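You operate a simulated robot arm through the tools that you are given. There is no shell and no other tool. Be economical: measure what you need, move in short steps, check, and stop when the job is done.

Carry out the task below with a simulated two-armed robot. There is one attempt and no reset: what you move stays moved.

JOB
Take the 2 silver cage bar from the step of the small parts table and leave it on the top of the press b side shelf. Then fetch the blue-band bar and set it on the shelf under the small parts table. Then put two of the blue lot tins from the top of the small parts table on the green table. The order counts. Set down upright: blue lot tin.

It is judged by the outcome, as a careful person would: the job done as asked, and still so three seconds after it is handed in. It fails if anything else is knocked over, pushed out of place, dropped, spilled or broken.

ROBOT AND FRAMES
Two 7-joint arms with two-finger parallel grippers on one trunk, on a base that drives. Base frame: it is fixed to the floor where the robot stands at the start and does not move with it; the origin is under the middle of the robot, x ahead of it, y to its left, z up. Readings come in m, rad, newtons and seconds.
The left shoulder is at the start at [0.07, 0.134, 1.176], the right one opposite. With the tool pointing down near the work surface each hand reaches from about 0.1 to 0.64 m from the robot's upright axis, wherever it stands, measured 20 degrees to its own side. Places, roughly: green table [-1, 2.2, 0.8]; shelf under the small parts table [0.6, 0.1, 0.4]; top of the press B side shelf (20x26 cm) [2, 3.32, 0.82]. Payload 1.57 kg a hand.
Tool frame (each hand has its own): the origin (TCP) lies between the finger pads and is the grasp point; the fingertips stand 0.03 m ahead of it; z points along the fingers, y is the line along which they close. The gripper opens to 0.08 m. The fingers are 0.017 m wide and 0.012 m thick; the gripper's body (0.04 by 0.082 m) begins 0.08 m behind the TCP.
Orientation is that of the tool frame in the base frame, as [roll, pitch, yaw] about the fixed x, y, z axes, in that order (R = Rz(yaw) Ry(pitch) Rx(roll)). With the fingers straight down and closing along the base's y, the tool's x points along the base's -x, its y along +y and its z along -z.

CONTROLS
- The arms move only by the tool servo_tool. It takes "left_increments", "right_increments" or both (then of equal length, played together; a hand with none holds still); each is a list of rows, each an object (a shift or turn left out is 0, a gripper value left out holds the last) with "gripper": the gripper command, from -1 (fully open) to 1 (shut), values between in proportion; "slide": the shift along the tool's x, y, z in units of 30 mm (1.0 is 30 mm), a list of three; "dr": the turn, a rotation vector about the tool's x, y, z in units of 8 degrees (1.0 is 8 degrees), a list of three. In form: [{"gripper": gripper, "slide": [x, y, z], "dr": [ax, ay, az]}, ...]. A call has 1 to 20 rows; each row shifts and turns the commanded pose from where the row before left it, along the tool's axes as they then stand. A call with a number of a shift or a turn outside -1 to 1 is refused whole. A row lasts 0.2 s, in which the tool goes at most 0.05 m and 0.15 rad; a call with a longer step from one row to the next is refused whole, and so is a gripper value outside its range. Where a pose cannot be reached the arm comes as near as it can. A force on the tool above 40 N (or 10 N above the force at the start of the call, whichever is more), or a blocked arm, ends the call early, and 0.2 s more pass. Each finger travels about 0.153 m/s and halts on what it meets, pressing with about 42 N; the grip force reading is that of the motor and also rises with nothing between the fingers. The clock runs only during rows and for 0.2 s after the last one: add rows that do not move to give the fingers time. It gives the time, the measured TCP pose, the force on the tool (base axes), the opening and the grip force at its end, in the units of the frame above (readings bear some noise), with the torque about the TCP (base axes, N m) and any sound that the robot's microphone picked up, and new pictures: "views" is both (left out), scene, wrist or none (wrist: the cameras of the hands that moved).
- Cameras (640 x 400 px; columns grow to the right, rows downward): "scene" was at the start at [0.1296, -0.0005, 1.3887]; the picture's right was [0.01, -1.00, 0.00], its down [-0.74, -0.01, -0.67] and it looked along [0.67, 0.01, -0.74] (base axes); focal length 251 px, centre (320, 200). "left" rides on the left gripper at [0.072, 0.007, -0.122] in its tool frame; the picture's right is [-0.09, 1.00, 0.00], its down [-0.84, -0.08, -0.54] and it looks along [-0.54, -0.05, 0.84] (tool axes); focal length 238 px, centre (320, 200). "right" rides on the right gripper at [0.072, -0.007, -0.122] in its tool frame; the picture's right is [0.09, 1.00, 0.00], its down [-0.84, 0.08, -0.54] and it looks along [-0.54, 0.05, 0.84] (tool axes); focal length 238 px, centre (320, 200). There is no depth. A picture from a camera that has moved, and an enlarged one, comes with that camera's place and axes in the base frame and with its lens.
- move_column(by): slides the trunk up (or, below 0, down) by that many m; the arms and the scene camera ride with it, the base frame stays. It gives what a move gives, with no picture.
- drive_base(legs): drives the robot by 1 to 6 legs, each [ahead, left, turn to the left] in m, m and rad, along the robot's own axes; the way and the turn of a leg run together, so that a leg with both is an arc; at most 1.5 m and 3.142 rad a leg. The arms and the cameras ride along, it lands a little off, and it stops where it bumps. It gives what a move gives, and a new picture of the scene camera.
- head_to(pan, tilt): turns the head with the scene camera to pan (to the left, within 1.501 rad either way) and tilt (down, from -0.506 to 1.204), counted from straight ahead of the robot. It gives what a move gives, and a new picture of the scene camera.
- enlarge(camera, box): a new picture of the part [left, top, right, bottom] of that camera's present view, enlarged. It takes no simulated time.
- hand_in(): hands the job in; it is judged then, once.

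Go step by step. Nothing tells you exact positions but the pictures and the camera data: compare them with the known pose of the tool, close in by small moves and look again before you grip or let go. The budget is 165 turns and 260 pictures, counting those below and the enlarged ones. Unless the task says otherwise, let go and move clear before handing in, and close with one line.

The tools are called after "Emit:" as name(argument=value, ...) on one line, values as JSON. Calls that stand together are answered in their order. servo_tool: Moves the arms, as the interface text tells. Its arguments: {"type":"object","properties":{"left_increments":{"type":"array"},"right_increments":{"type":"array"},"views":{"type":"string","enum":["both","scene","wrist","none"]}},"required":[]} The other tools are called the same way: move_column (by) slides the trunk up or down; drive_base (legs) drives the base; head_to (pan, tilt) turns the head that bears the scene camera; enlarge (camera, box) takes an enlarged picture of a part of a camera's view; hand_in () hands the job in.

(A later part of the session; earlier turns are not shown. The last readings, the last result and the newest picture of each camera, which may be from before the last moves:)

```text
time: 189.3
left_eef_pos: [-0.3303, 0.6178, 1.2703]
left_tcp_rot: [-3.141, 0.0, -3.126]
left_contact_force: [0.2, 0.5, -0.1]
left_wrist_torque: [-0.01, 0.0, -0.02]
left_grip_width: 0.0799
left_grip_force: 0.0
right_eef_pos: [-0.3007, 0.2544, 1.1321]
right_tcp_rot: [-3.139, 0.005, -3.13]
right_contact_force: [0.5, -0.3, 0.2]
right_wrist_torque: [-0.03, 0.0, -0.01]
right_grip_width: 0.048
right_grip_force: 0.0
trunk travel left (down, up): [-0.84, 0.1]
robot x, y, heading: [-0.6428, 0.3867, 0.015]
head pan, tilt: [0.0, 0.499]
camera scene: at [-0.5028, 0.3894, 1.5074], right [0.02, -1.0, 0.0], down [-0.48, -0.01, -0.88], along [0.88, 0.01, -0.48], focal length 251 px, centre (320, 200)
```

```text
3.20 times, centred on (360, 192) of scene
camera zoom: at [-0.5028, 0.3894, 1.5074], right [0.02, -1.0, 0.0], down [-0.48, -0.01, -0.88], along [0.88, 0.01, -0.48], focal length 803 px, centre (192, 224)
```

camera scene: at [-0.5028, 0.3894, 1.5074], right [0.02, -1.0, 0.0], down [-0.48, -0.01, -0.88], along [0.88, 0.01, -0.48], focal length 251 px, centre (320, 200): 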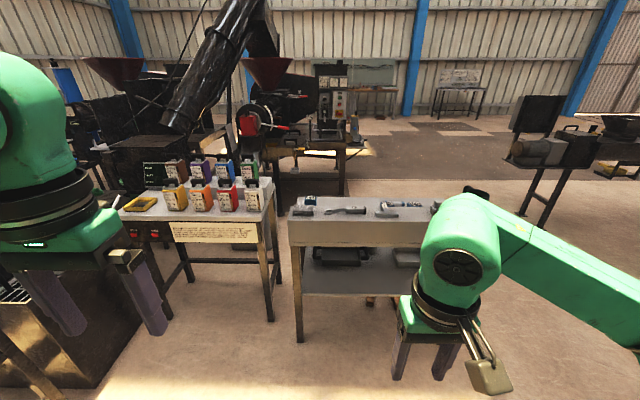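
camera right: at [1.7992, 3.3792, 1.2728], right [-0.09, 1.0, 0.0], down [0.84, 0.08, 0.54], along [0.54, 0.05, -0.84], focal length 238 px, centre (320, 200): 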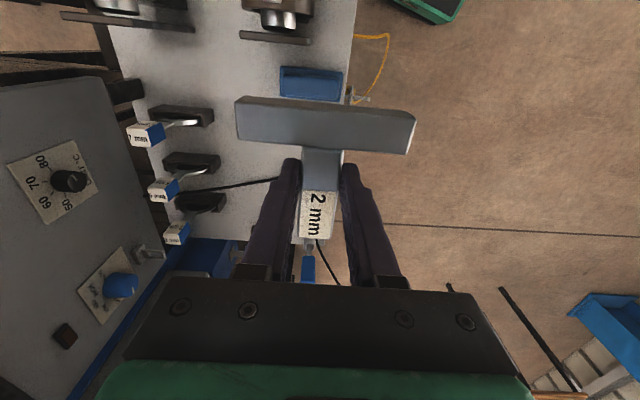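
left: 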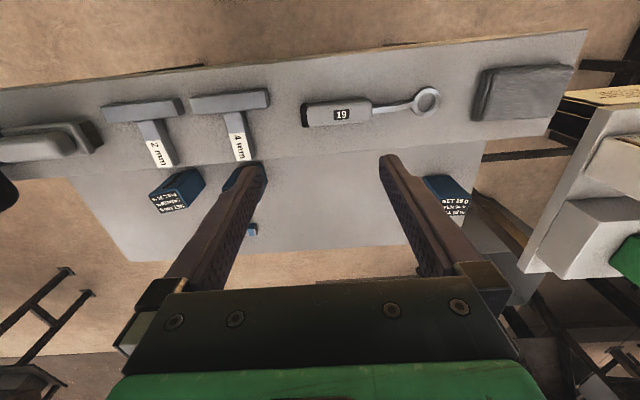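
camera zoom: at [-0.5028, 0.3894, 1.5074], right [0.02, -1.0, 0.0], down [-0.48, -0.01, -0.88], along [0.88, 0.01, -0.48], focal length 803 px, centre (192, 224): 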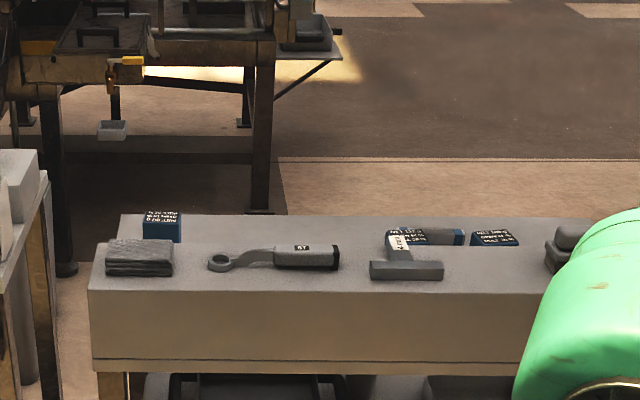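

The lower shelf has a free front strip (x≈0.47–0.68), with trays further back. I raise the right hand clear of the mug, then move up to the table to inspect the blue-band bar.

Emit:
servo_tool(right_increments=[{"slide": [0.3, -0.5, -1]}, {"slide": [0.3, -0.5, -1]}, {"slide": [0.3, -0.5, -1]}, {"slide": [0.3, -0.5, -1]}, {"slide": [0.3, -0.5, -1]}, {}], views="none")

Emit:
drive_base(legs=[[0.67, -0.43, -0.01]])

Emit:
head_to(pan=0, tilt=0.85)

Emit:
enlarge(camera="scene", box=[220, 90, 420, 215])

```text
time: 190.7
left_eef_pos: [-0.3299, 0.6171, 1.2702]
left_tcp_rot: [-3.142, 0.001, -3.127]
left_contact_force: [-0.3, 0.1, -0.2]
left_wrist_torque: [-0.01, 0.03, -0.02]
left_grip_width: 0.08
left_grip_force: 0.1
right_eef_pos: [-0.3442, 0.1817, 1.2829]
right_tcp_rot: [-3.141, 0.002, -3.129]
right_contact_force: [-0.6, 0.5, 0.5]
right_wrist_torque: [0.01, 0.02, -0.03]
right_grip_width: 0.048
right_grip_force: 0.1
trunk travel left (down, up): [-0.84, 0.1]
robot x, y, heading: [-0.6389, 0.3851, 0.014]
head pan, tilt: [0.0, 0.499]
```

```text
time: 195.0
left_eef_pos: [0.3604, 0.1951, 1.2712]
left_tcp_rot: [-3.141, 0.001, -3.129]
left_contact_force: [0.2, -0.9, 0.3]
left_wrist_torque: [0.0, 0.0, 0.0]
left_grip_width: 0.0799
left_grip_force: 0.0
right_eef_pos: [0.342, -0.2414, 1.2828]
right_tcp_rot: [-3.139, 0.004, -3.135]
right_contact_force: [0.2, 0.5, 1.0]
right_wrist_torque: [-0.02, -0.01, -0.02]
right_grip_width: 0.0478
right_grip_force: 0.0
trunk travel left (down, up): [-0.84, 0.1]
robot x, y, heading: [0.0444, -0.0358, 0.008]
head pan, tilt: [0.0, 0.499]
camera scene: at [0.1866, -0.0328, 1.5074], right [0.01, -1.0, 0.0], down [-0.48, -0.01, -0.88], along [0.88, 0.01, -0.48], focal length 251 px, centre (320, 200)
```

scene: 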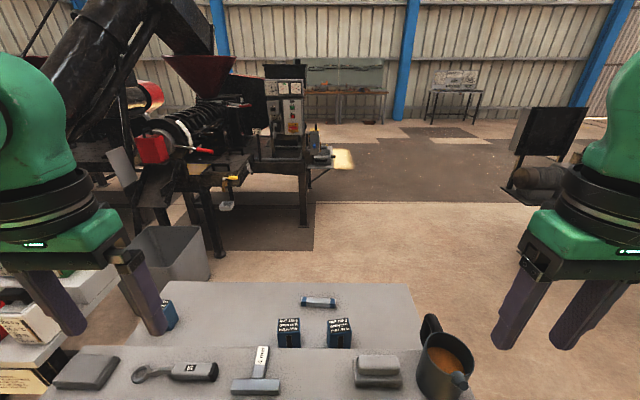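

```text
time: 195.8
left_eef_pos: [0.3624, 0.1937, 1.2713]
left_tcp_rot: [-3.141, -0.001, -3.129]
left_contact_force: [-0.1, 1.1, -0.1]
left_wrist_torque: [0.0, -0.01, -0.02]
left_grip_width: 0.0801
left_grip_force: 0.1
right_eef_pos: [0.3457, -0.2419, 1.2828]
right_tcp_rot: [-3.139, 0.003, -3.134]
right_contact_force: [0.7, -0.6, 0.0]
right_wrist_torque: [0.01, 0.03, 0.03]
right_grip_width: 0.048
right_grip_force: 0.0
trunk travel left (down, up): [-0.84, 0.1]
robot x, y, heading: [0.0449, -0.0343, 0.01]
head pan, tilt: [0.0, 0.85]
camera scene: at [0.1752, -0.0338, 1.4773], right [0.01, -1.0, 0.0], down [-0.75, -0.01, -0.66], along [0.66, 0.01, -0.75], focal length 251 px, centre (320, 200)
```

scene: 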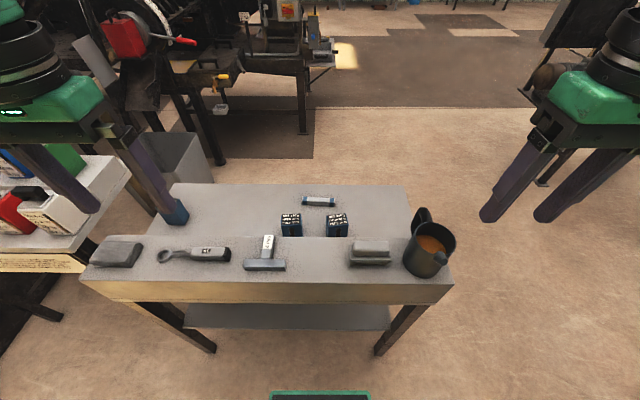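

```text
3.20 times, centred on (320, 152) of scene
camera zoom: at [0.1752, -0.0338, 1.4773], right [0.01, -1.0, 0.0], down [-0.75, -0.01, -0.66], along [0.66, 0.01, -0.75], focal length 803 px, centre (320, 352)
```

zoom: 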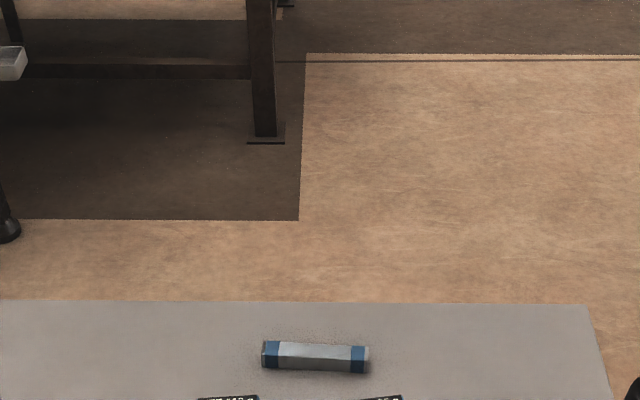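

The bar actually lies near the far edge (x≈0.78) along y, so it's best handled from the table's right end. I look right to check the floor there.

Emit:
head_to(pan=-1.3, tilt=0.8)

Emit:
head_to(pan=-0.7, tilt=0.7)

```text
time: 197.3
left_eef_pos: [0.361, 0.194, 1.2705]
left_tcp_rot: [-3.141, 0.0, -3.13]
left_contact_force: [-0.6, -0.8, 0.3]
left_wrist_torque: [-0.02, 0.0, -0.01]
left_grip_width: 0.0801
left_grip_force: 0.0
right_eef_pos: [0.3438, -0.2428, 1.2821]
right_tcp_rot: [3.141, 0.005, -3.135]
right_contact_force: [-0.3, 0.3, 0.4]
right_wrist_torque: [0.02, 0.08, 0.01]
right_grip_width: 0.048
right_grip_force: 0.0
trunk travel left (down, up): [-0.84, 0.1]
robot x, y, heading: [0.0452, -0.0363, 0.011]
head pan, tilt: [-1.3, 0.799]
camera scene: at [0.1192, -0.112, 1.4813], right [-0.96, -0.28, 0.0], down [-0.2, 0.69, -0.7], along [0.19, -0.67, -0.72], focal length 251 px, centre (320, 200)
```

scene: 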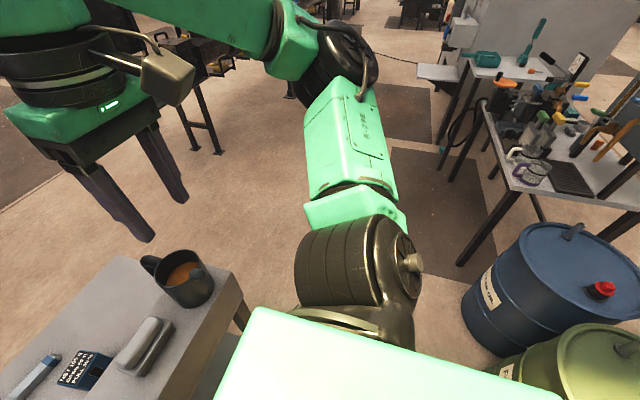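

```text
time: 198.3
left_eef_pos: [0.3606, 0.1945, 1.2708]
left_tcp_rot: [-3.141, 0.0, -3.127]
left_contact_force: [0.2, -0.8, 0.4]
left_wrist_torque: [0.02, 0.01, -0.01]
left_grip_width: 0.08
left_grip_force: 0.1
right_eef_pos: [0.3447, -0.2411, 1.2838]
right_tcp_rot: [-3.141, 0.002, -3.135]
right_contact_force: [-0.1, 0.1, 0.4]
right_wrist_torque: [0.01, 0.0, -0.01]
right_grip_width: 0.0482
right_grip_force: 0.1
trunk travel left (down, up): [-0.84, 0.1]
robot x, y, heading: [0.0455, -0.0318, 0.011]
head pan, tilt: [-0.7, 0.7]
camera scene: at [0.1622, -0.0885, 1.4896], right [-0.64, -0.77, 0.0], down [-0.5, 0.41, -0.76], along [0.59, -0.49, -0.64], focal length 251 px, centre (320, 200)
```

scene: 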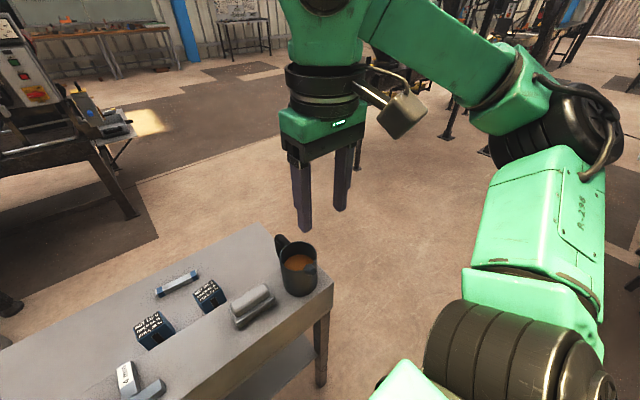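

The floor on the right is free. I go around the corner to the table's right end and face it.

Emit:
drive_base(legs=[[-0.06, -0.82, -0.01], [0.78, 0, 0], [0, 0, 1.57]])

Emit:
head_to(pan=0, tilt=0.85)

```text
time: 210.3
left_eef_pos: [0.5572, -0.5279, 1.2704]
left_tcp_rot: [-3.141, 0.001, -1.59]
left_contact_force: [0.4, 0.2, 0.9]
left_wrist_torque: [-0.03, -0.01, 0.0]
left_grip_width: 0.0799
left_grip_force: 0.1
right_eef_pos: [0.9922, -0.5586, 1.2825]
right_tcp_rot: [-3.139, 0.005, -1.595]
right_contact_force: [0.3, -0.1, 0.0]
right_wrist_torque: [-0.01, 0.02, 0.03]
right_grip_width: 0.0477
right_grip_force: 0.1
trunk travel left (down, up): [-0.84, 0.1]
robot x, y, heading: [0.7737, -0.8473, 1.552]
head pan, tilt: [-0.7, 0.7]
camera scene: at [0.8326, -0.737, 1.4896], right [0.75, -0.66, 0.0], down [-0.42, -0.48, -0.76], along [0.5, 0.58, -0.64], focal length 251 px, centre (320, 200)
```

scene: 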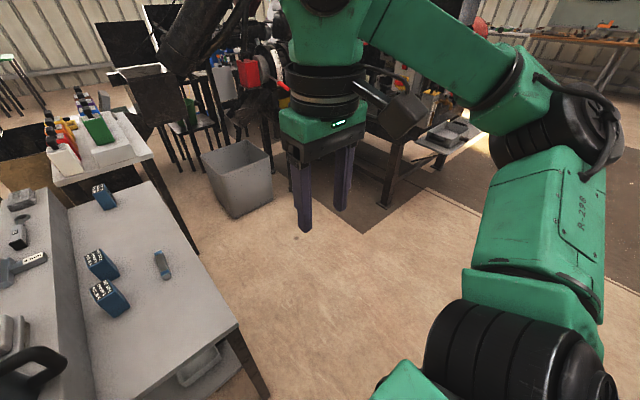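

```text
time: 211.3
left_eef_pos: [0.5567, -0.5275, 1.2713]
left_tcp_rot: [-3.141, 0.0, -1.59]
left_contact_force: [-0.7, -0.3, -0.1]
left_wrist_torque: [-0.02, -0.02, 0.0]
left_grip_width: 0.0802
left_grip_force: 0.0
right_eef_pos: [0.9931, -0.5591, 1.2841]
right_tcp_rot: [-3.139, 0.003, -1.596]
right_contact_force: [0.9, -0.3, 0.7]
right_wrist_torque: [0.0, 0.0, 0.01]
right_grip_width: 0.0479
right_grip_force: 0.0
trunk travel left (down, up): [-0.84, 0.1]
robot x, y, heading: [0.7762, -0.8483, 1.548]
head pan, tilt: [0.0, 0.85]
camera scene: at [0.778, -0.7227, 1.4773], right [1.0, -0.02, 0.0], down [-0.02, -0.75, -0.66], along [0.01, 0.66, -0.75], focal length 251 px, centre (320, 200)
```

scene: 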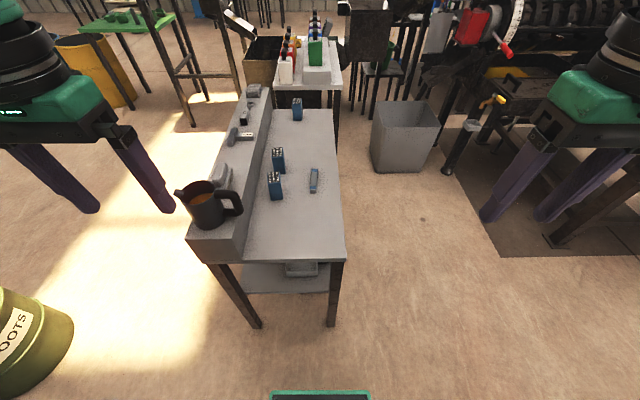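

A clear view along the table from its right end. I zoom in on the bar and tins.

Emit:
enlarge(camera="scene", box=[210, 130, 370, 230])

Emit:
enlarge(camera="scene", box=[180, 230, 370, 349])

```text
4.00 times, centred on (290, 180) of scene
camera zoom: at [0.778, -0.7227, 1.4773], right [1.0, -0.02, 0.0], down [-0.02, -0.75, -0.66], along [0.01, 0.66, -0.75], focal length 1003 px, centre (440, 280)
```

zoom: 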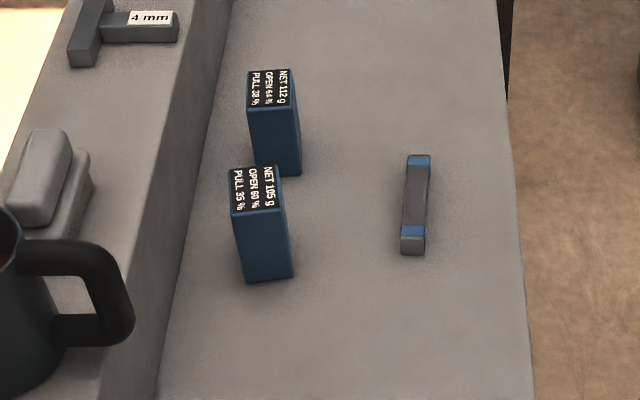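

```text
3.36 times, centred on (275, 290) of scene
camera zoom: at [0.778, -0.7227, 1.4773], right [1.0, -0.02, 0.0], down [-0.02, -0.75, -0.66], along [0.01, 0.66, -0.75], focal length 843 px, centre (471, -101)
```

zoom: 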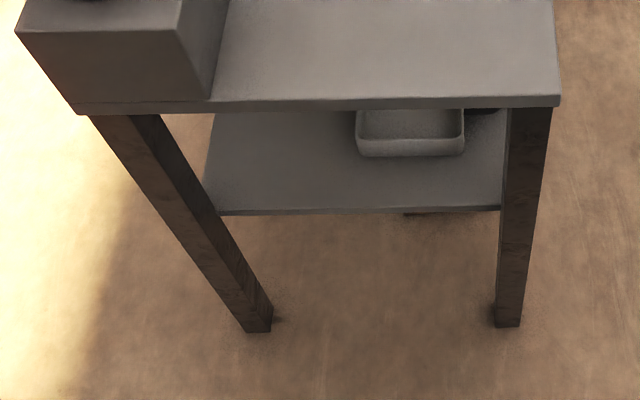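

The bar is a 22 mm square bar at about (0.766, -0.007), aligned with my heading. I'll grip it with the right hand tilted 45° forward so it can later slide under the table. I move slightly closer first.

Emit:
drive_base(legs=[[0.12, 0.04, 0.02]])

Emit:
servo_tool(right_increments=[{"gripper": -0.2, "dr": [0, -0.95, 0]}, {"dr": [0, -0.95, 0]}, {"dr": [0, -0.95, 0]}, {"dr": [0, -0.95, 0]}, {"dr": [0, -0.95, 0]}, {"dr": [0, -0.87, 0]}, {}], views="both")

```text
time: 212.6
left_eef_pos: [0.5117, -0.417, 1.2709]
left_tcp_rot: [3.139, 0.005, -1.565]
left_contact_force: [-0.2, 0.0, 0.6]
left_wrist_torque: [0.02, 0.01, 0.01]
left_grip_width: 0.0798
left_grip_force: 0.0
right_eef_pos: [0.949, -0.4387, 1.2829]
right_tcp_rot: [3.142, 0.008, -1.571]
right_contact_force: [-0.4, -0.5, -0.4]
right_wrist_torque: [0.04, 0.02, -0.02]
right_grip_width: 0.048
right_grip_force: 0.1
trunk travel left (down, up): [-0.84, 0.1]
robot x, y, heading: [0.7362, -0.7336, 1.571]
head pan, tilt: [0.0, 0.85]
camera scene: at [0.7369, -0.608, 1.4776], right [1.0, 0.0, 0.0], down [0.0, -0.75, -0.66], along [0.0, 0.66, -0.75], focal length 251 px, centre (320, 200)
```

scene: 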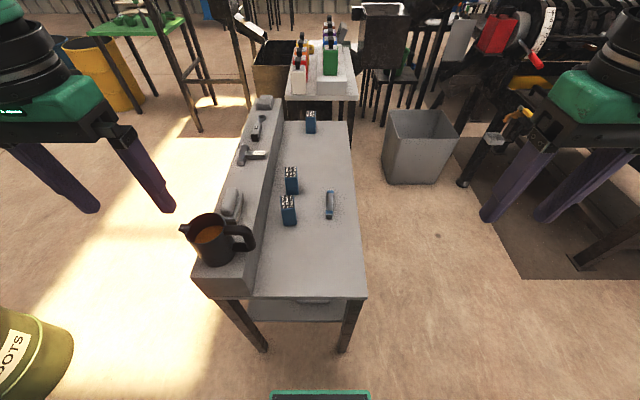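

```text
time: 214.2
left_eef_pos: [0.5107, -0.4139, 1.2705]
left_tcp_rot: [-3.141, 0.0, -1.566]
left_contact_force: [-0.1, 1.3, 0.1]
left_wrist_torque: [-0.01, 0.01, 0.02]
left_grip_width: 0.0799
left_grip_force: 0.0
right_eef_pos: [0.9457, -0.4352, 1.2821]
right_tcp_rot: [-3.138, 0.791, -1.571]
right_contact_force: [0.4, 0.3, 0.8]
right_wrist_torque: [-0.04, 0.01, 0.02]
right_grip_width: 0.0479
right_grip_force: 0.1
trunk travel left (down, up): [-0.84, 0.1]
robot x, y, heading: [0.7341, -0.7313, 1.577]
head pan, tilt: [0.0, 0.85]
camera scene: at [0.7353, -0.6042, 1.4773], right [1.0, 0.0, 0.0], down [0.0, -0.75, -0.66], along [0.0, 0.66, -0.75], focal length 251 px, centre (320, 200)
camera right: at [0.9539, -0.5723, 1.3175], right [-1.0, -0.06, -0.07], down [-0.08, 0.2, 0.98], along [-0.05, 0.98, -0.21], focal length 238 px, centre (320, 200)
```

scene: 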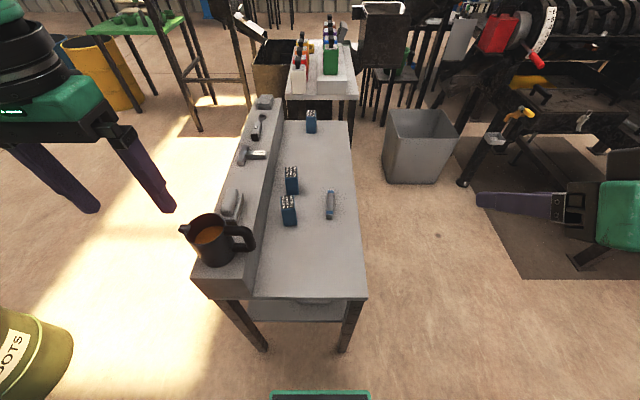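
right: 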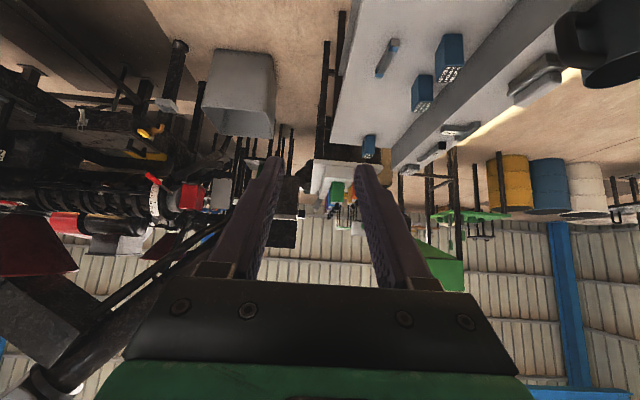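

Tilt is in place. I re-measure the bar from this closer view.

Emit:
enlarge(camera="scene", box=[270, 170, 370, 233])

```text
6.35 times, centred on (320, 202) of scene
camera zoom: at [0.7353, -0.6042, 1.4773], right [1.0, 0.0, 0.0], down [0.0, -0.75, -0.66], along [0.0, 0.66, -0.75], focal length 1593 px, centre (320, 190)
```

zoom: 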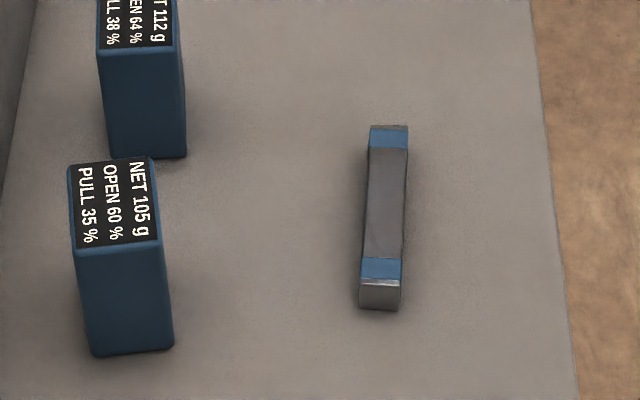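

The bar centre is near (0.772, -0.02), turned about 4° clockwise. I bring the tilted right hand to hover above it.

Emit:
servo_tool(right_increments=[{"gripper": -0.1, "slide": [-0.026, 0.305, 0.96]}, {"slide": [-0.026, 0.305, 0.96]}, {"slide": [-0.026, 0.305, 0.96]}, {"slide": [-0.026, 0.305, 0.96]}, {"slide": [-0.026, 0.305, 0.96]}, {"slide": [-0.026, 0.305, 0.96]}, {"slide": [-0.026, 0.305, 0.96]}, {"slide": [-0.026, 0.305, 0.96]}, {"slide": [-0.026, 0.305, 0.96]}, {"slide": [-0.026, 0.305, 0.96]}, {"slide": [-0.026, 0.305, 0.96]}, {"slide": [-0.026, 0.305, 0.96]}, {"slide": [-0.026, 0.305, 0.96]}, {"slide": [-0.026, 0.305, 0.96]}, {"slide": [-0.026, 0.305, 0.96]}, {"slide": [-0.026, 0.305, 0.96]}, {"slide": [-0.026, 0.305, 0.96]}, {"slide": [-0.026, 0.305, 0.96]}, {"dr": [0.327, 0, 0.327]}, {}], views="both")

```text
time: 218.4
left_eef_pos: [0.5107, -0.4161, 1.2711]
left_tcp_rot: [3.141, 0.001, -1.566]
left_contact_force: [0.5, -0.5, 0.2]
left_wrist_torque: [0.04, -0.01, -0.02]
left_grip_width: 0.08
left_grip_force: 0.1
right_eef_pos: [0.7805, -0.057, 0.9284]
right_tcp_rot: [-3.14, 0.79, -1.633]
right_contact_force: [1.1, -0.2, 0.4]
right_wrist_torque: [0.0, 0.01, 0.0]
right_grip_width: 0.0441
right_grip_force: 0.0
trunk travel left (down, up): [-0.84, 0.1]
robot x, y, heading: [0.7367, -0.7351, 1.575]
head pan, tilt: [0.0, 0.85]
camera scene: at [0.7359, -0.6046, 1.4773], right [1.0, 0.0, 0.0], down [0.0, -0.75, -0.66], along [0.0, 0.66, -0.75], focal length 251 px, centre (320, 200)
camera right: at [0.7796, -0.1948, 0.9634], right [-1.0, 0.0, -0.07], down [-0.07, 0.21, 0.98], along [0.01, 0.98, -0.21], focal length 238 px, centre (320, 200)
```

scene: 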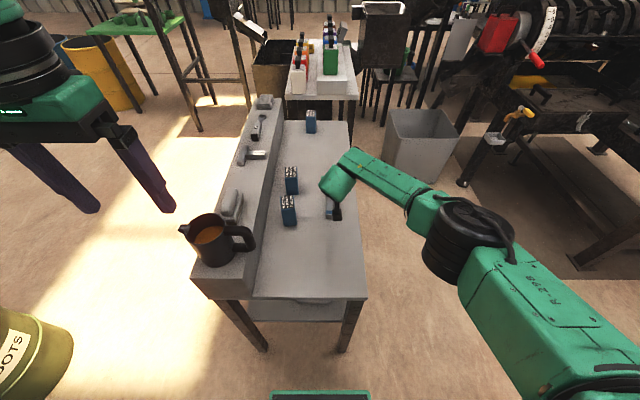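
right: 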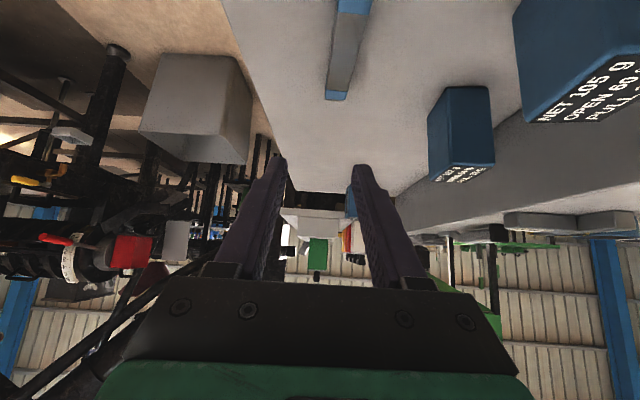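

The bar lines up with the tool's yaw. I shift 11 mm and descend to just over it.

Emit:
servo_tool(right_increments=[{"slide": [0.43, 0.095, 0.67]}, {"slide": [0.43, 0.095, 0.67]}, {"slide": [0.43, 0.095, 0.67]}, {"slide": [0.43, 0.095, 0.67]}, {}], views="wrist")

Emit:
enlarge(camera="scene", box=[270, 150, 390, 225])

```text
time: 219.6
left_eef_pos: [0.5103, -0.4147, 1.2712]
left_tcp_rot: [3.142, 0.001, -1.565]
left_contact_force: [0.1, -1.0, -0.6]
left_wrist_torque: [0.01, -0.01, 0.0]
left_grip_width: 0.0799
left_grip_force: 0.0
right_eef_pos: [0.7754, -0.0537, 0.8902]
right_tcp_rot: [-3.14, 0.79, -1.632]
right_contact_force: [0.9, 0.3, 0.5]
right_wrist_torque: [-0.01, -0.01, -0.01]
right_grip_width: 0.0442
right_grip_force: 0.1
right hand out of reach, approached as far as the arm can: row 2, 3, 4
trunk travel left (down, up): [-0.84, 0.1]
robot x, y, heading: [0.7351, -0.732, 1.582]
head pan, tilt: [0.0, 0.85]
camera right: at [0.7748, -0.1913, 0.9256], right [-1.0, 0.0, -0.07], down [-0.07, 0.21, 0.98], along [0.01, 0.98, -0.21], focal length 238 px, centre (320, 200)
```

right: 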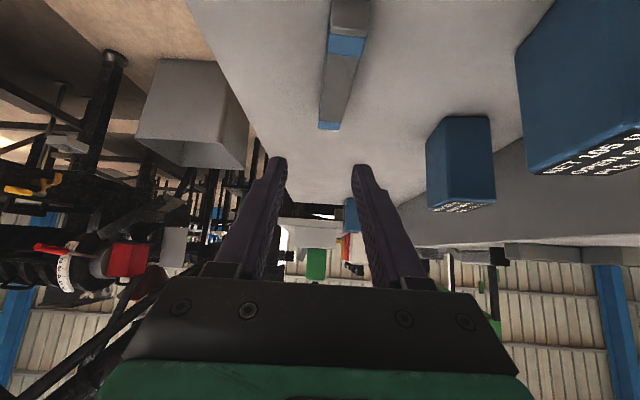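

```text
5.33 times, centred on (330, 188) of scene
camera zoom: at [0.735, -0.6046, 1.4773], right [1.0, 0.0, 0.0], down [0.0, -0.75, -0.66], along [0.0, 0.66, -0.75], focal length 1338 px, centre (267, 267)
```

zoom: 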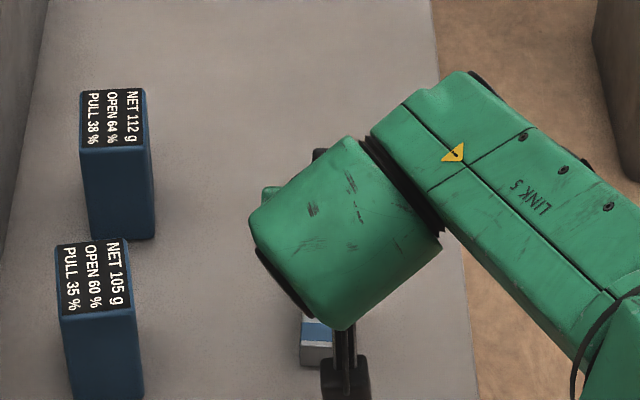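

Out of reach by a little; I edge the base ahead 5 cm and then lower the trunk instead of stretching.

Emit:
drive_base(legs=[[0.05, 0, 0]])

Emit:
move_column(by=-0.05)

Emit:
enlarge(camera="right", box=[220, 0, 440, 200])

```text
time: 220.5
left_eef_pos: [0.5095, -0.3733, 1.2736]
left_tcp_rot: [3.142, 0.007, -1.564]
left_contact_force: [0.4, -0.6, -0.2]
left_wrist_torque: [0.07, -0.01, 0.0]
left_grip_width: 0.08
left_grip_force: 0.1
right_eef_pos: [0.7755, -0.0088, 0.8945]
right_tcp_rot: [3.141, 0.795, -1.633]
right_contact_force: [1.2, -0.7, -0.7]
right_wrist_torque: [0.01, 0.01, -0.01]
right_grip_width: 0.0439
right_grip_force: 0.1
trunk travel left (down, up): [-0.84, 0.1]
robot x, y, heading: [0.7411, -0.6808, 1.576]
head pan, tilt: [0.0, 0.85]
camera scene: at [0.7352, -0.5635, 1.4782], right [1.0, 0.01, 0.0], down [0.0, -0.75, -0.66], along [0.0, 0.66, -0.75], focal length 251 px, centre (320, 200)
```

scene: 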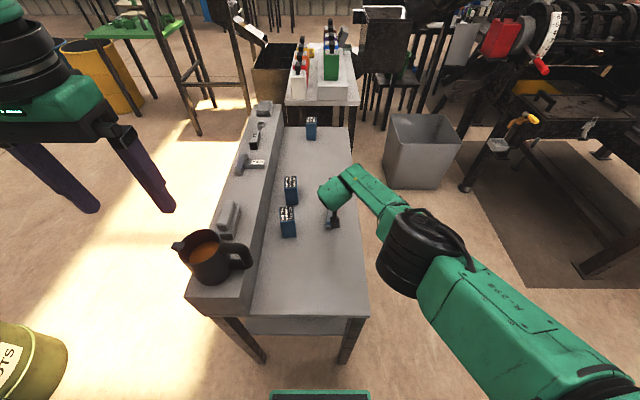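

```text
time: 221.4
left_eef_pos: [0.51, -0.3635, 1.221]
left_tcp_rot: [-3.141, 0.0, -1.564]
left_contact_force: [0.4, -0.9, 0.2]
left_wrist_torque: [-0.01, 0.02, 0.01]
left_grip_width: 0.08
left_grip_force: 0.1
right_eef_pos: [0.7738, -0.0034, 0.8408]
right_tcp_rot: [-3.139, 0.79, -1.632]
right_contact_force: [-0.3, 0.0, 0.7]
right_wrist_torque: [0.0, -0.01, 0.02]
right_grip_width: 0.0443
right_grip_force: 0.0
trunk travel left (down, up): [-0.79, 0.15]
robot x, y, heading: [0.7373, -0.6815, 1.578]
head pan, tilt: [0.0, 0.85]
```

```text
2.00 times, centred on (330, 100) of right
camera zoom: at [0.774, -0.1404, 0.8752], right [-1.0, 0.0, -0.07], down [-0.07, 0.21, 0.98], along [0.01, 0.98, -0.21], focal length 477 px, centre (300, 400)
```

zoom: 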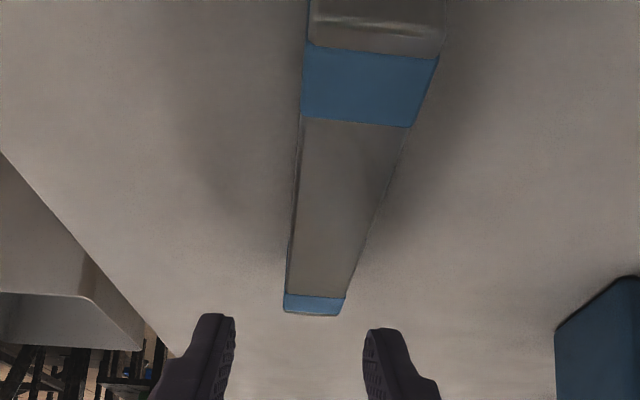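

I back the hand off 27 mm along the bar, centre it and go a bit lower.

Emit:
servo_tool(right_increments=[{"slide": [0.56, 0.07, -0.09]}, {"slide": [0.56, 0.07, -0.09]}, {}], views="none")

Emit:
enlarge(camera="right", box=[220, 0, 440, 200])

Emit:
enlarge(camera="scene", box=[290, 170, 390, 233])

```text
time: 222.2
left_eef_pos: [0.5093, -0.3667, 1.2212]
left_tcp_rot: [-3.14, 0.002, -1.564]
left_contact_force: [-0.2, 0.2, -0.2]
left_wrist_torque: [-0.04, -0.05, 0.01]
left_grip_width: 0.08
left_grip_force: 0.1
right_eef_pos: [0.7682, -0.0297, 0.8197]
right_tcp_rot: [-3.14, 0.788, -1.634]
right_contact_force: [-0.5, -0.3, -0.5]
right_wrist_torque: [0.0, 0.03, -0.04]
right_grip_width: 0.0441
right_grip_force: 0.0
trunk travel left (down, up): [-0.79, 0.15]
robot x, y, heading: [0.7347, -0.6819, 1.571]
head pan, tilt: [0.0, 0.85]
```

```text
2.00 times, centred on (330, 100) of right
camera zoom: at [0.7676, -0.1685, 0.8559], right [-1.0, 0.0, -0.07], down [-0.07, 0.21, 0.98], along [0.01, 0.98, -0.21], focal length 477 px, centre (300, 400)
```

zoom: 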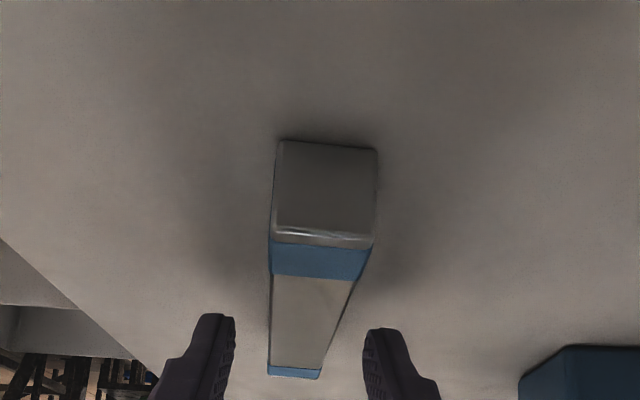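

```text
6.35 times, centred on (340, 202) of scene
camera zoom: at [0.7347, -0.5547, 1.4273], right [1.0, 0.01, 0.0], down [0.0, -0.75, -0.66], along [0.0, 0.66, -0.75], focal length 1593 px, centre (193, 190)
```

zoom: 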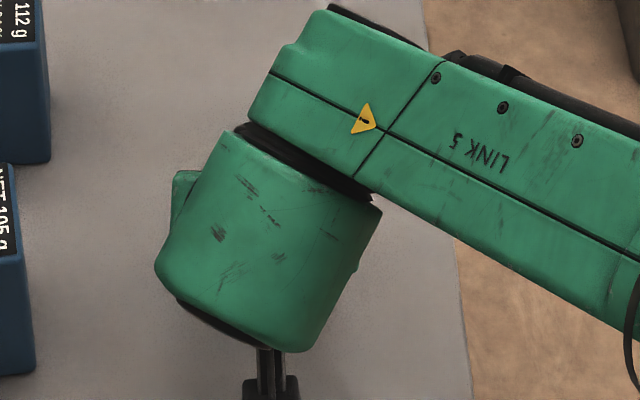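

Surface reads ≈0.784. I settle to TCP z≈0.813, centred on the bar, and close.

Emit:
servo_tool(right_increments=[{"slide": [0.44, -0.03, -0.12]}, {}, {"gripper": 0.3}, {"gripper": 1}, {"gripper": 1}, {"gripper": 1}], views="none")

Emit:
enlarge(camera="right", box=[220, 0, 440, 200])

```text
time: 223.7
left_eef_pos: [0.5097, -0.3639, 1.2215]
left_tcp_rot: [-3.141, 0.0, -1.565]
left_contact_force: [-0.5, 0.6, 0.3]
left_wrist_torque: [0.03, 0.03, -0.01]
left_grip_width: 0.0799
left_grip_force: 0.0
right_eef_pos: [0.7681, -0.0435, 0.8134]
right_tcp_rot: [-3.141, 0.79, -1.633]
right_contact_force: [-0.6, -0.5, -0.9]
right_wrist_torque: [0.16, 0.04, 0.08]
right_grip_width: 0.0215
right_grip_force: 34.2
trunk travel left (down, up): [-0.79, 0.15]
robot x, y, heading: [0.7328, -0.6825, 1.575]
head pan, tilt: [0.0, 0.85]
```

```text
2.00 times, centred on (330, 100) of right
camera zoom: at [0.768, -0.1816, 0.8485], right [-1.0, 0.0, -0.07], down [-0.07, 0.21, 0.98], along [0.01, 0.98, -0.21], focal length 477 px, centre (300, 400)
```

zoom: 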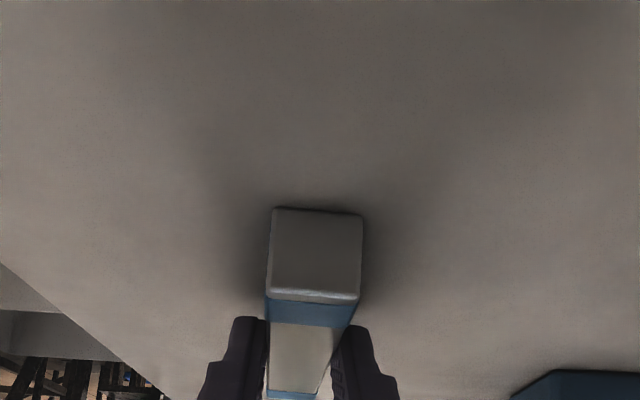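

Gripped at 21.5 mm. I lift with the trunk and check that the bar stays level.

Emit:
move_column(by=0.15)

Emit:
enlarge(camera="right", box=[160, 0, 480, 200])

```text
time: 225.4
left_eef_pos: [0.5099, -0.3648, 1.3709]
left_tcp_rot: [-3.141, 0.0, -1.565]
left_contact_force: [0.7, 0.1, -0.2]
left_wrist_torque: [-0.01, 0.03, -0.02]
left_grip_width: 0.0801
left_grip_force: 0.1
right_eef_pos: [0.7681, -0.0424, 0.9631]
right_tcp_rot: [-3.14, 0.788, -1.631]
right_contact_force: [0.1, 0.4, -4.8]
right_wrist_torque: [-0.13, 0.02, 0.0]
right_grip_width: 0.0218
right_grip_force: 34.6
trunk travel left (down, up): [-0.94, 0.0]
robot x, y, heading: [0.7368, -0.6823, 1.576]
head pan, tilt: [0.0, 0.85]
```

```text
2.00 times, centred on (320, 100) of right
camera zoom: at [0.7681, -0.1808, 0.9979], right [-1.0, 0.0, -0.07], down [-0.07, 0.21, 0.98], along [0.01, 0.98, -0.21], focal length 477 px, centre (320, 400)
```

zoom: 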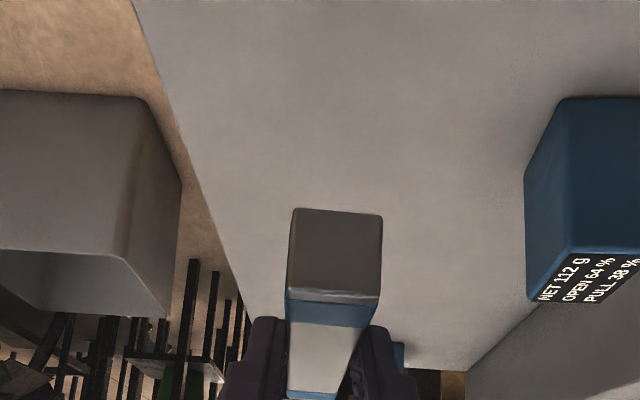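

The bar is held level. I back out, shift left in front of the free strip and lower the trunk toward shelf height.

Emit:
drive_base(legs=[[-0.42, 0, 0], [0, 0.22, 0]])

Emit:
move_column(by=-0.48)

Emit:
head_to(pan=0, tilt=0.6)

```text
time: 229.2
left_eef_pos: [0.3024, -0.775, 1.3699]
left_tcp_rot: [3.137, 0.001, -1.557]
left_contact_force: [0.1, -0.2, -0.3]
left_wrist_torque: [0.02, 0.04, 0.01]
left_grip_width: 0.0798
left_grip_force: 0.1
right_eef_pos: [0.5584, -0.4528, 0.9633]
right_tcp_rot: [3.138, 0.787, -1.63]
right_contact_force: [0.6, 0.1, -4.2]
right_wrist_torque: [-0.12, 0.01, -0.02]
right_grip_width: 0.0215
right_grip_force: 34.5
trunk travel left (down, up): [-0.94, 0.0]
robot x, y, heading: [0.5257, -1.0891, 1.584]
head pan, tilt: [0.0, 0.85]
camera scene: at [0.5299, -0.9628, 1.5771], right [1.0, 0.01, 0.0], down [0.01, -0.75, -0.66], along [-0.01, 0.66, -0.75], focal length 251 px, centre (320, 200)
```

scene: 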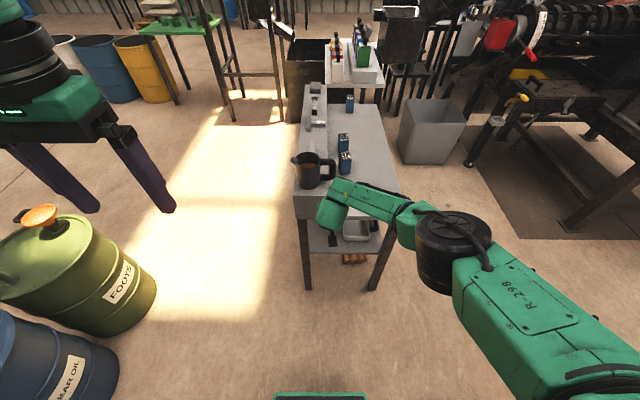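

```text
refused: -0.48 is not a number from -0.4 to 0.4
```

```text
time: 230.0
left_eef_pos: [0.2977, -0.7763, 1.3698]
left_tcp_rot: [3.141, 0.0, -1.558]
left_contact_force: [1.1, -0.5, 0.1]
left_wrist_torque: [-0.01, -0.03, -0.02]
left_grip_width: 0.0799
left_grip_force: 0.0
right_eef_pos: [0.5559, -0.4533, 0.962]
right_tcp_rot: [-3.138, 0.788, -1.627]
right_contact_force: [-0.3, -0.9, -4.7]
right_wrist_torque: [-0.11, 0.02, 0.03]
right_grip_width: 0.0217
right_grip_force: 34.8
trunk travel left (down, up): [-0.94, 0.0]
robot x, y, heading: [0.5258, -1.093, 1.581]
head pan, tilt: [0.0, 0.6]
camera scene: at [0.5243, -0.953, 1.598], right [1.0, 0.01, 0.0], down [0.01, -0.57, -0.82], along [-0.01, 0.82, -0.57], focal length 251 px, centre (320, 200)
```

scene: 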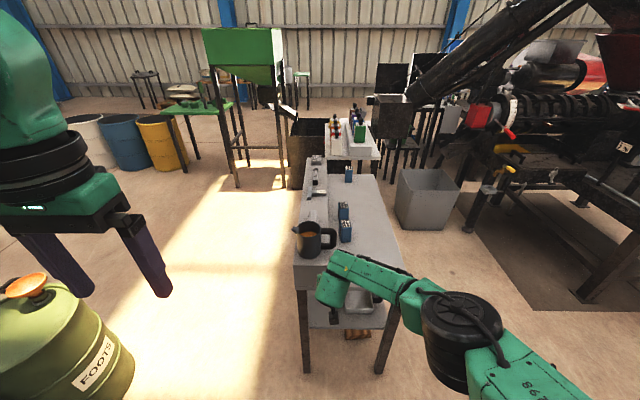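

Emit:
move_column(by=-0.4)

Emit:
move_column(by=-0.09)

Emit:
head_to(pan=0, tilt=0.65)

Emit:
enlarge(camera="right", box=[0, 0, 640, 400])

```text
time: 233.8
left_eef_pos: [0.298, -0.7764, 0.9712]
left_tcp_rot: [3.141, -0.001, -1.558]
left_contact_force: [0.2, 0.3, -0.4]
left_wrist_torque: [0.01, 0.0, 0.02]
left_grip_width: 0.0802
left_grip_force: 0.0
right_eef_pos: [0.5564, -0.4539, 0.5642]
right_tcp_rot: [-3.14, 0.789, -1.628]
right_contact_force: [0.1, -0.2, -4.0]
right_wrist_torque: [-0.11, -0.01, 0.0]
right_grip_width: 0.0217
right_grip_force: 34.1
trunk travel left (down, up): [-0.54, 0.4]
robot x, y, heading: [0.5286, -1.0896, 1.579]
head pan, tilt: [0.0, 0.6]
```

```text
time: 235.0
left_eef_pos: [0.2983, -0.7768, 0.8815]
left_tcp_rot: [3.14, 0.001, -1.559]
left_contact_force: [-0.4, 1.1, 0.6]
left_wrist_torque: [0.04, 0.0, 0.0]
left_grip_width: 0.0796
left_grip_force: 0.0
right_eef_pos: [0.5551, -0.4535, 0.4723]
right_tcp_rot: [-3.141, 0.788, -1.626]
right_contact_force: [0.2, -0.6, -4.2]
right_wrist_torque: [-0.13, -0.01, -0.01]
right_grip_width: 0.0215
right_grip_force: 34.8
trunk travel left (down, up): [-0.45, 0.49]
robot x, y, heading: [0.5278, -1.0921, 1.585]
head pan, tilt: [0.0, 0.6]
```

```text
time: 235.7
left_eef_pos: [0.2974, -0.7768, 0.8811]
left_tcp_rot: [3.142, 0.0, -1.558]
left_contact_force: [0.2, -0.7, 0.2]
left_wrist_torque: [0.01, 0.0, -0.01]
left_grip_width: 0.0801
left_grip_force: 0.1
right_eef_pos: [0.5565, -0.4541, 0.473]
right_tcp_rot: [-3.14, 0.789, -1.627]
right_contact_force: [0.9, 0.6, -4.1]
right_wrist_torque: [-0.15, 0.02, 0.0]
right_grip_width: 0.0218
right_grip_force: 34.9
trunk travel left (down, up): [-0.45, 0.49]
robot x, y, heading: [0.5285, -1.09, 1.582]
head pan, tilt: [0.0, 0.649]
camera scene: at [0.5243, -0.9552, 1.1038], right [1.0, 0.01, 0.0], down [0.01, -0.61, -0.8], along [-0.01, 0.8, -0.61], focal length 251 px, centre (320, 200)
```

scene: 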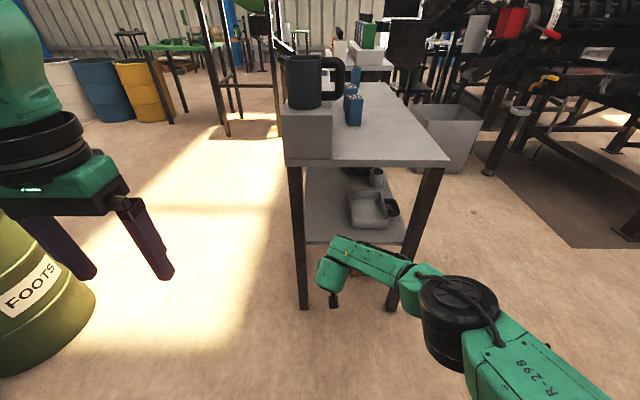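

```text
1.00 times, centred on (320, 200) of right
camera zoom: at [0.5556, -0.5912, 0.5079], right [-1.0, -0.01, -0.07], down [-0.07, 0.21, 0.98], along [0.01, 0.98, -0.21], focal length 238 px, centre (320, 200)
```

zoom: 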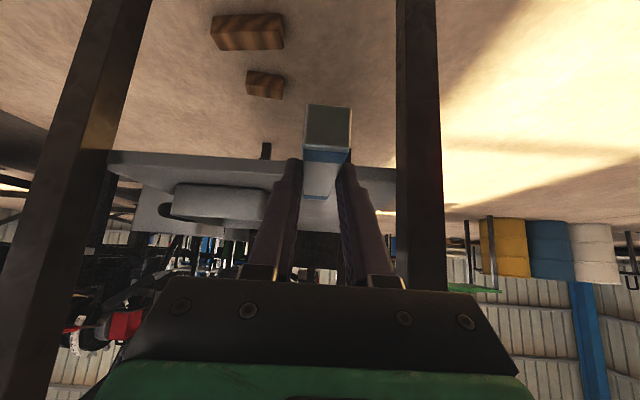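

Aligned: the front leg is ~4 cm clear of the gripper, the tray is ~5 cm away on the other side, and the bar is ~4 cm above the shelf. I drive in 0.23 m.

Emit:
drive_base(legs=[[0.12, 0, 0]])

Emit:
drive_base(legs=[[0.11, 0, 0]])

Emit:
enlarge(camera="right", box=[0, 0, 640, 400])

```text
time: 236.9
left_eef_pos: [0.2975, -0.6562, 0.8807]
left_tcp_rot: [3.141, -0.001, -1.561]
left_contact_force: [0.8, 0.3, -0.4]
left_wrist_torque: [-0.03, 0.0, 0.03]
left_grip_width: 0.0797
left_grip_force: 0.1
right_eef_pos: [0.5554, -0.3344, 0.4717]
right_tcp_rot: [-3.141, 0.787, -1.628]
right_contact_force: [0.4, -0.7, -4.2]
right_wrist_torque: [-0.07, 0.05, 0.01]
right_grip_width: 0.0216
right_grip_force: 34.4
trunk travel left (down, up): [-0.45, 0.49]
robot x, y, heading: [0.5257, -0.9765, 1.581]
head pan, tilt: [0.0, 0.649]
camera scene: at [0.5232, -0.8352, 1.1036], right [1.0, 0.01, 0.0], down [0.01, -0.61, -0.8], along [-0.01, 0.8, -0.61], focal length 251 px, centre (320, 200)
```

scene: 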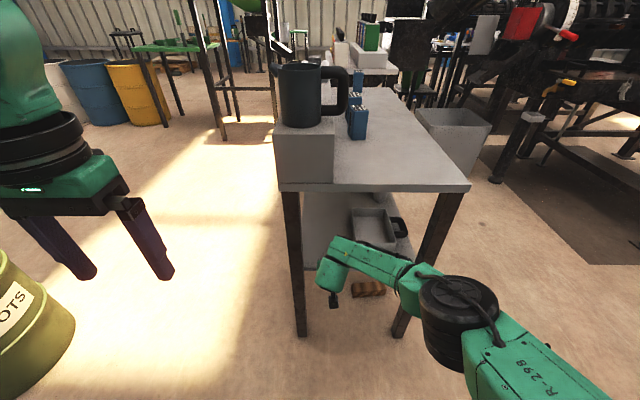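

```text
time: 238.1
left_eef_pos: [0.2972, -0.5438, 0.8798]
left_tcp_rot: [-3.141, -0.001, -1.56]
left_contact_force: [-0.4, -0.4, -0.5]
left_wrist_torque: [-0.01, 0.01, 0.02]
left_grip_width: 0.0804
left_grip_force: 0.1
right_eef_pos: [0.554, -0.2219, 0.4719]
right_tcp_rot: [-3.138, 0.788, -1.629]
right_contact_force: [0.1, 0.1, -4.9]
right_wrist_torque: [-0.13, 0.05, -0.01]
right_grip_width: 0.0215
right_grip_force: 34.3
trunk travel left (down, up): [-0.45, 0.49]
robot x, y, heading: [0.5239, -0.86, 1.581]
head pan, tilt: [0.0, 0.649]
camera scene: at [0.5221, -0.7232, 1.1037], right [1.0, 0.01, 0.0], down [0.01, -0.61, -0.8], along [-0.01, 0.8, -0.61], focal length 251 px, centre (320, 200)
```

scene: 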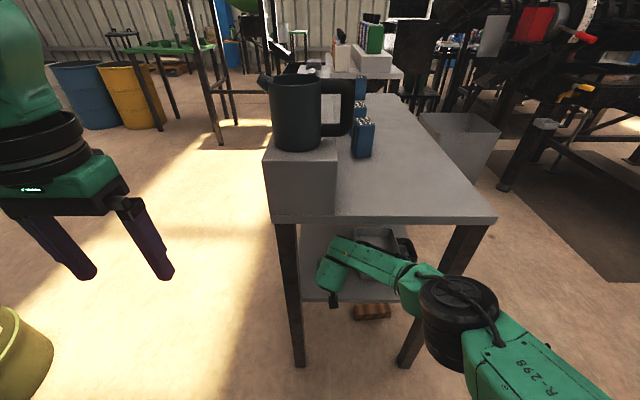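

```text
1.00 times, centred on (320, 200) of right
camera zoom: at [0.5542, -0.3599, 0.5074], right [-1.0, -0.01, -0.07], down [-0.07, 0.21, 0.98], along [0.01, 0.98, -0.21], focal length 238 px, centre (320, 200)
```

zoom: 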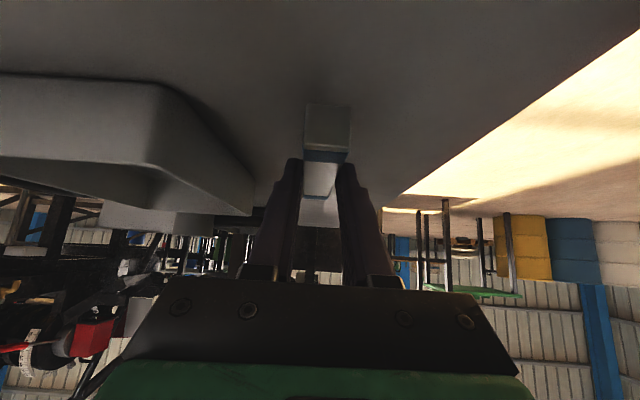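

The bar is over the shelf, well inside. I lower by the trunk in small steps until contact.

Emit:
move_column(by=-0.03)

Emit:
move_column(by=-0.007)

Emit:
move_column(by=-0.004)

```text
time: 238.8
left_eef_pos: [0.2965, -0.5491, 0.8527]
left_tcp_rot: [3.14, 0.006, -1.561]
left_contact_force: [0.6, -0.2, -0.6]
left_wrist_torque: [-0.01, 0.0, -0.06]
left_grip_width: 0.08
left_grip_force: 0.1
right_eef_pos: [0.5537, -0.2214, 0.4482]
right_tcp_rot: [-3.14, 0.796, -1.63]
right_contact_force: [0.2, 8.2, 22.5]
right_wrist_torque: [0.54, 0.03, 0.05]
right_grip_width: 0.0221
right_grip_force: 35.3
trunk travel left (down, up): [-0.42, 0.52]
robot x, y, heading: [0.5208, -0.8629, 1.582]
head pan, tilt: [0.0, 0.649]
```

```text
time: 239.3
left_eef_pos: [0.2952, -0.5476, 0.8461]
left_tcp_rot: [-3.141, 0.004, -1.561]
left_contact_force: [-0.2, -1.0, 0.7]
left_wrist_torque: [-0.01, 0.03, 0.01]
left_grip_width: 0.08
left_grip_force: 0.2
right_eef_pos: [0.5546, -0.22, 0.4477]
right_tcp_rot: [3.14, 0.806, -1.631]
right_contact_force: [-1.7, 0.1, 19.1]
right_wrist_torque: [-0.25, -0.19, -0.28]
right_grip_width: 0.0218
right_grip_force: 34.4
trunk travel left (down, up): [-0.415, 0.525]
robot x, y, heading: [0.521, -0.8604, 1.576]
head pan, tilt: [0.0, 0.649]
stopped: the force on the tool passed its limit (the readings are from after the stop); the commanded pose is now the measured one
```

```text
time: 239.8
left_eef_pos: [0.2959, -0.5503, 0.8441]
left_tcp_rot: [-3.139, 0.008, -1.559]
left_contact_force: [0.2, 0.4, 0.5]
left_wrist_torque: [0.01, 0.03, 0.01]
left_grip_width: 0.08
left_grip_force: 0.1
right_eef_pos: [0.5537, -0.2198, 0.4465]
right_tcp_rot: [3.141, 0.81, -1.632]
right_contact_force: [-0.7, 3.6, 40.6]
right_wrist_torque: [0.17, -0.13, -0.14]
right_grip_width: 0.0215
right_grip_force: 34.7
trunk travel left (down, up): [-0.411, 0.529]
robot x, y, heading: [0.525, -0.8602, 1.582]
head pan, tilt: [0.0, 0.649]
```

Contact came a little early (shelf ≈0.417). I ease up a few millimetres to relieve the pressure and look.

Emit:
move_column(by=0.006)

Emit:
enlarge(camera="right", box=[200, 50, 440, 250])

```text
time: 240.4
left_eef_pos: [0.296, -0.5477, 0.8488]
left_tcp_rot: [-3.14, 0.004, -1.562]
left_contact_force: [-0.6, 0.5, -0.3]
left_wrist_torque: [-0.02, -0.01, 0.03]
left_grip_width: 0.08
left_grip_force: 0.0
right_eef_pos: [0.5553, -0.2205, 0.4466]
right_tcp_rot: [-3.141, 0.801, -1.63]
right_contact_force: [-3.0, 6.4, 21.6]
right_wrist_torque: [0.52, 0.15, -0.05]
right_grip_width: 0.0216
right_grip_force: 35.1
trunk travel left (down, up): [-0.417, 0.523]
robot x, y, heading: [0.5246, -0.8584, 1.584]
head pan, tilt: [0.0, 0.649]
```

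```text
2.00 times, centred on (320, 150) of right
camera zoom: at [0.5538, -0.3585, 0.4804], right [-1.0, -0.01, -0.07], down [-0.07, 0.2, 0.98], along [0.01, 0.98, -0.2], focal length 477 px, centre (320, 300)
```

zoom: 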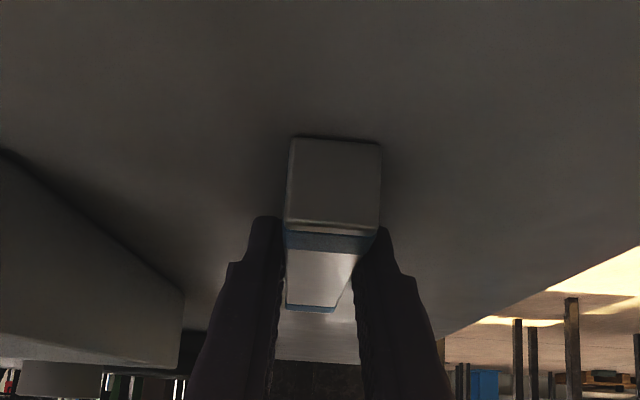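

Emit:
move_column(by=0.005)

```text
time: 240.9
left_eef_pos: [0.2961, -0.5465, 0.8517]
left_tcp_rot: [-3.141, 0.002, -1.561]
left_contact_force: [-0.5, 0.4, -0.5]
left_wrist_torque: [-0.02, 0.0, 0.01]
left_grip_width: 0.08
left_grip_force: 0.2
right_eef_pos: [0.5547, -0.2215, 0.4474]
right_tcp_rot: [-3.137, 0.793, -1.628]
right_contact_force: [-3.1, -0.2, 3.2]
right_wrist_torque: [0.46, -0.01, 0.11]
right_grip_width: 0.0216
right_grip_force: 34.7
trunk travel left (down, up): [-0.422, 0.518]
robot x, y, heading: [0.5231, -0.8602, 1.582]
head pan, tilt: [0.0, 0.649]
```

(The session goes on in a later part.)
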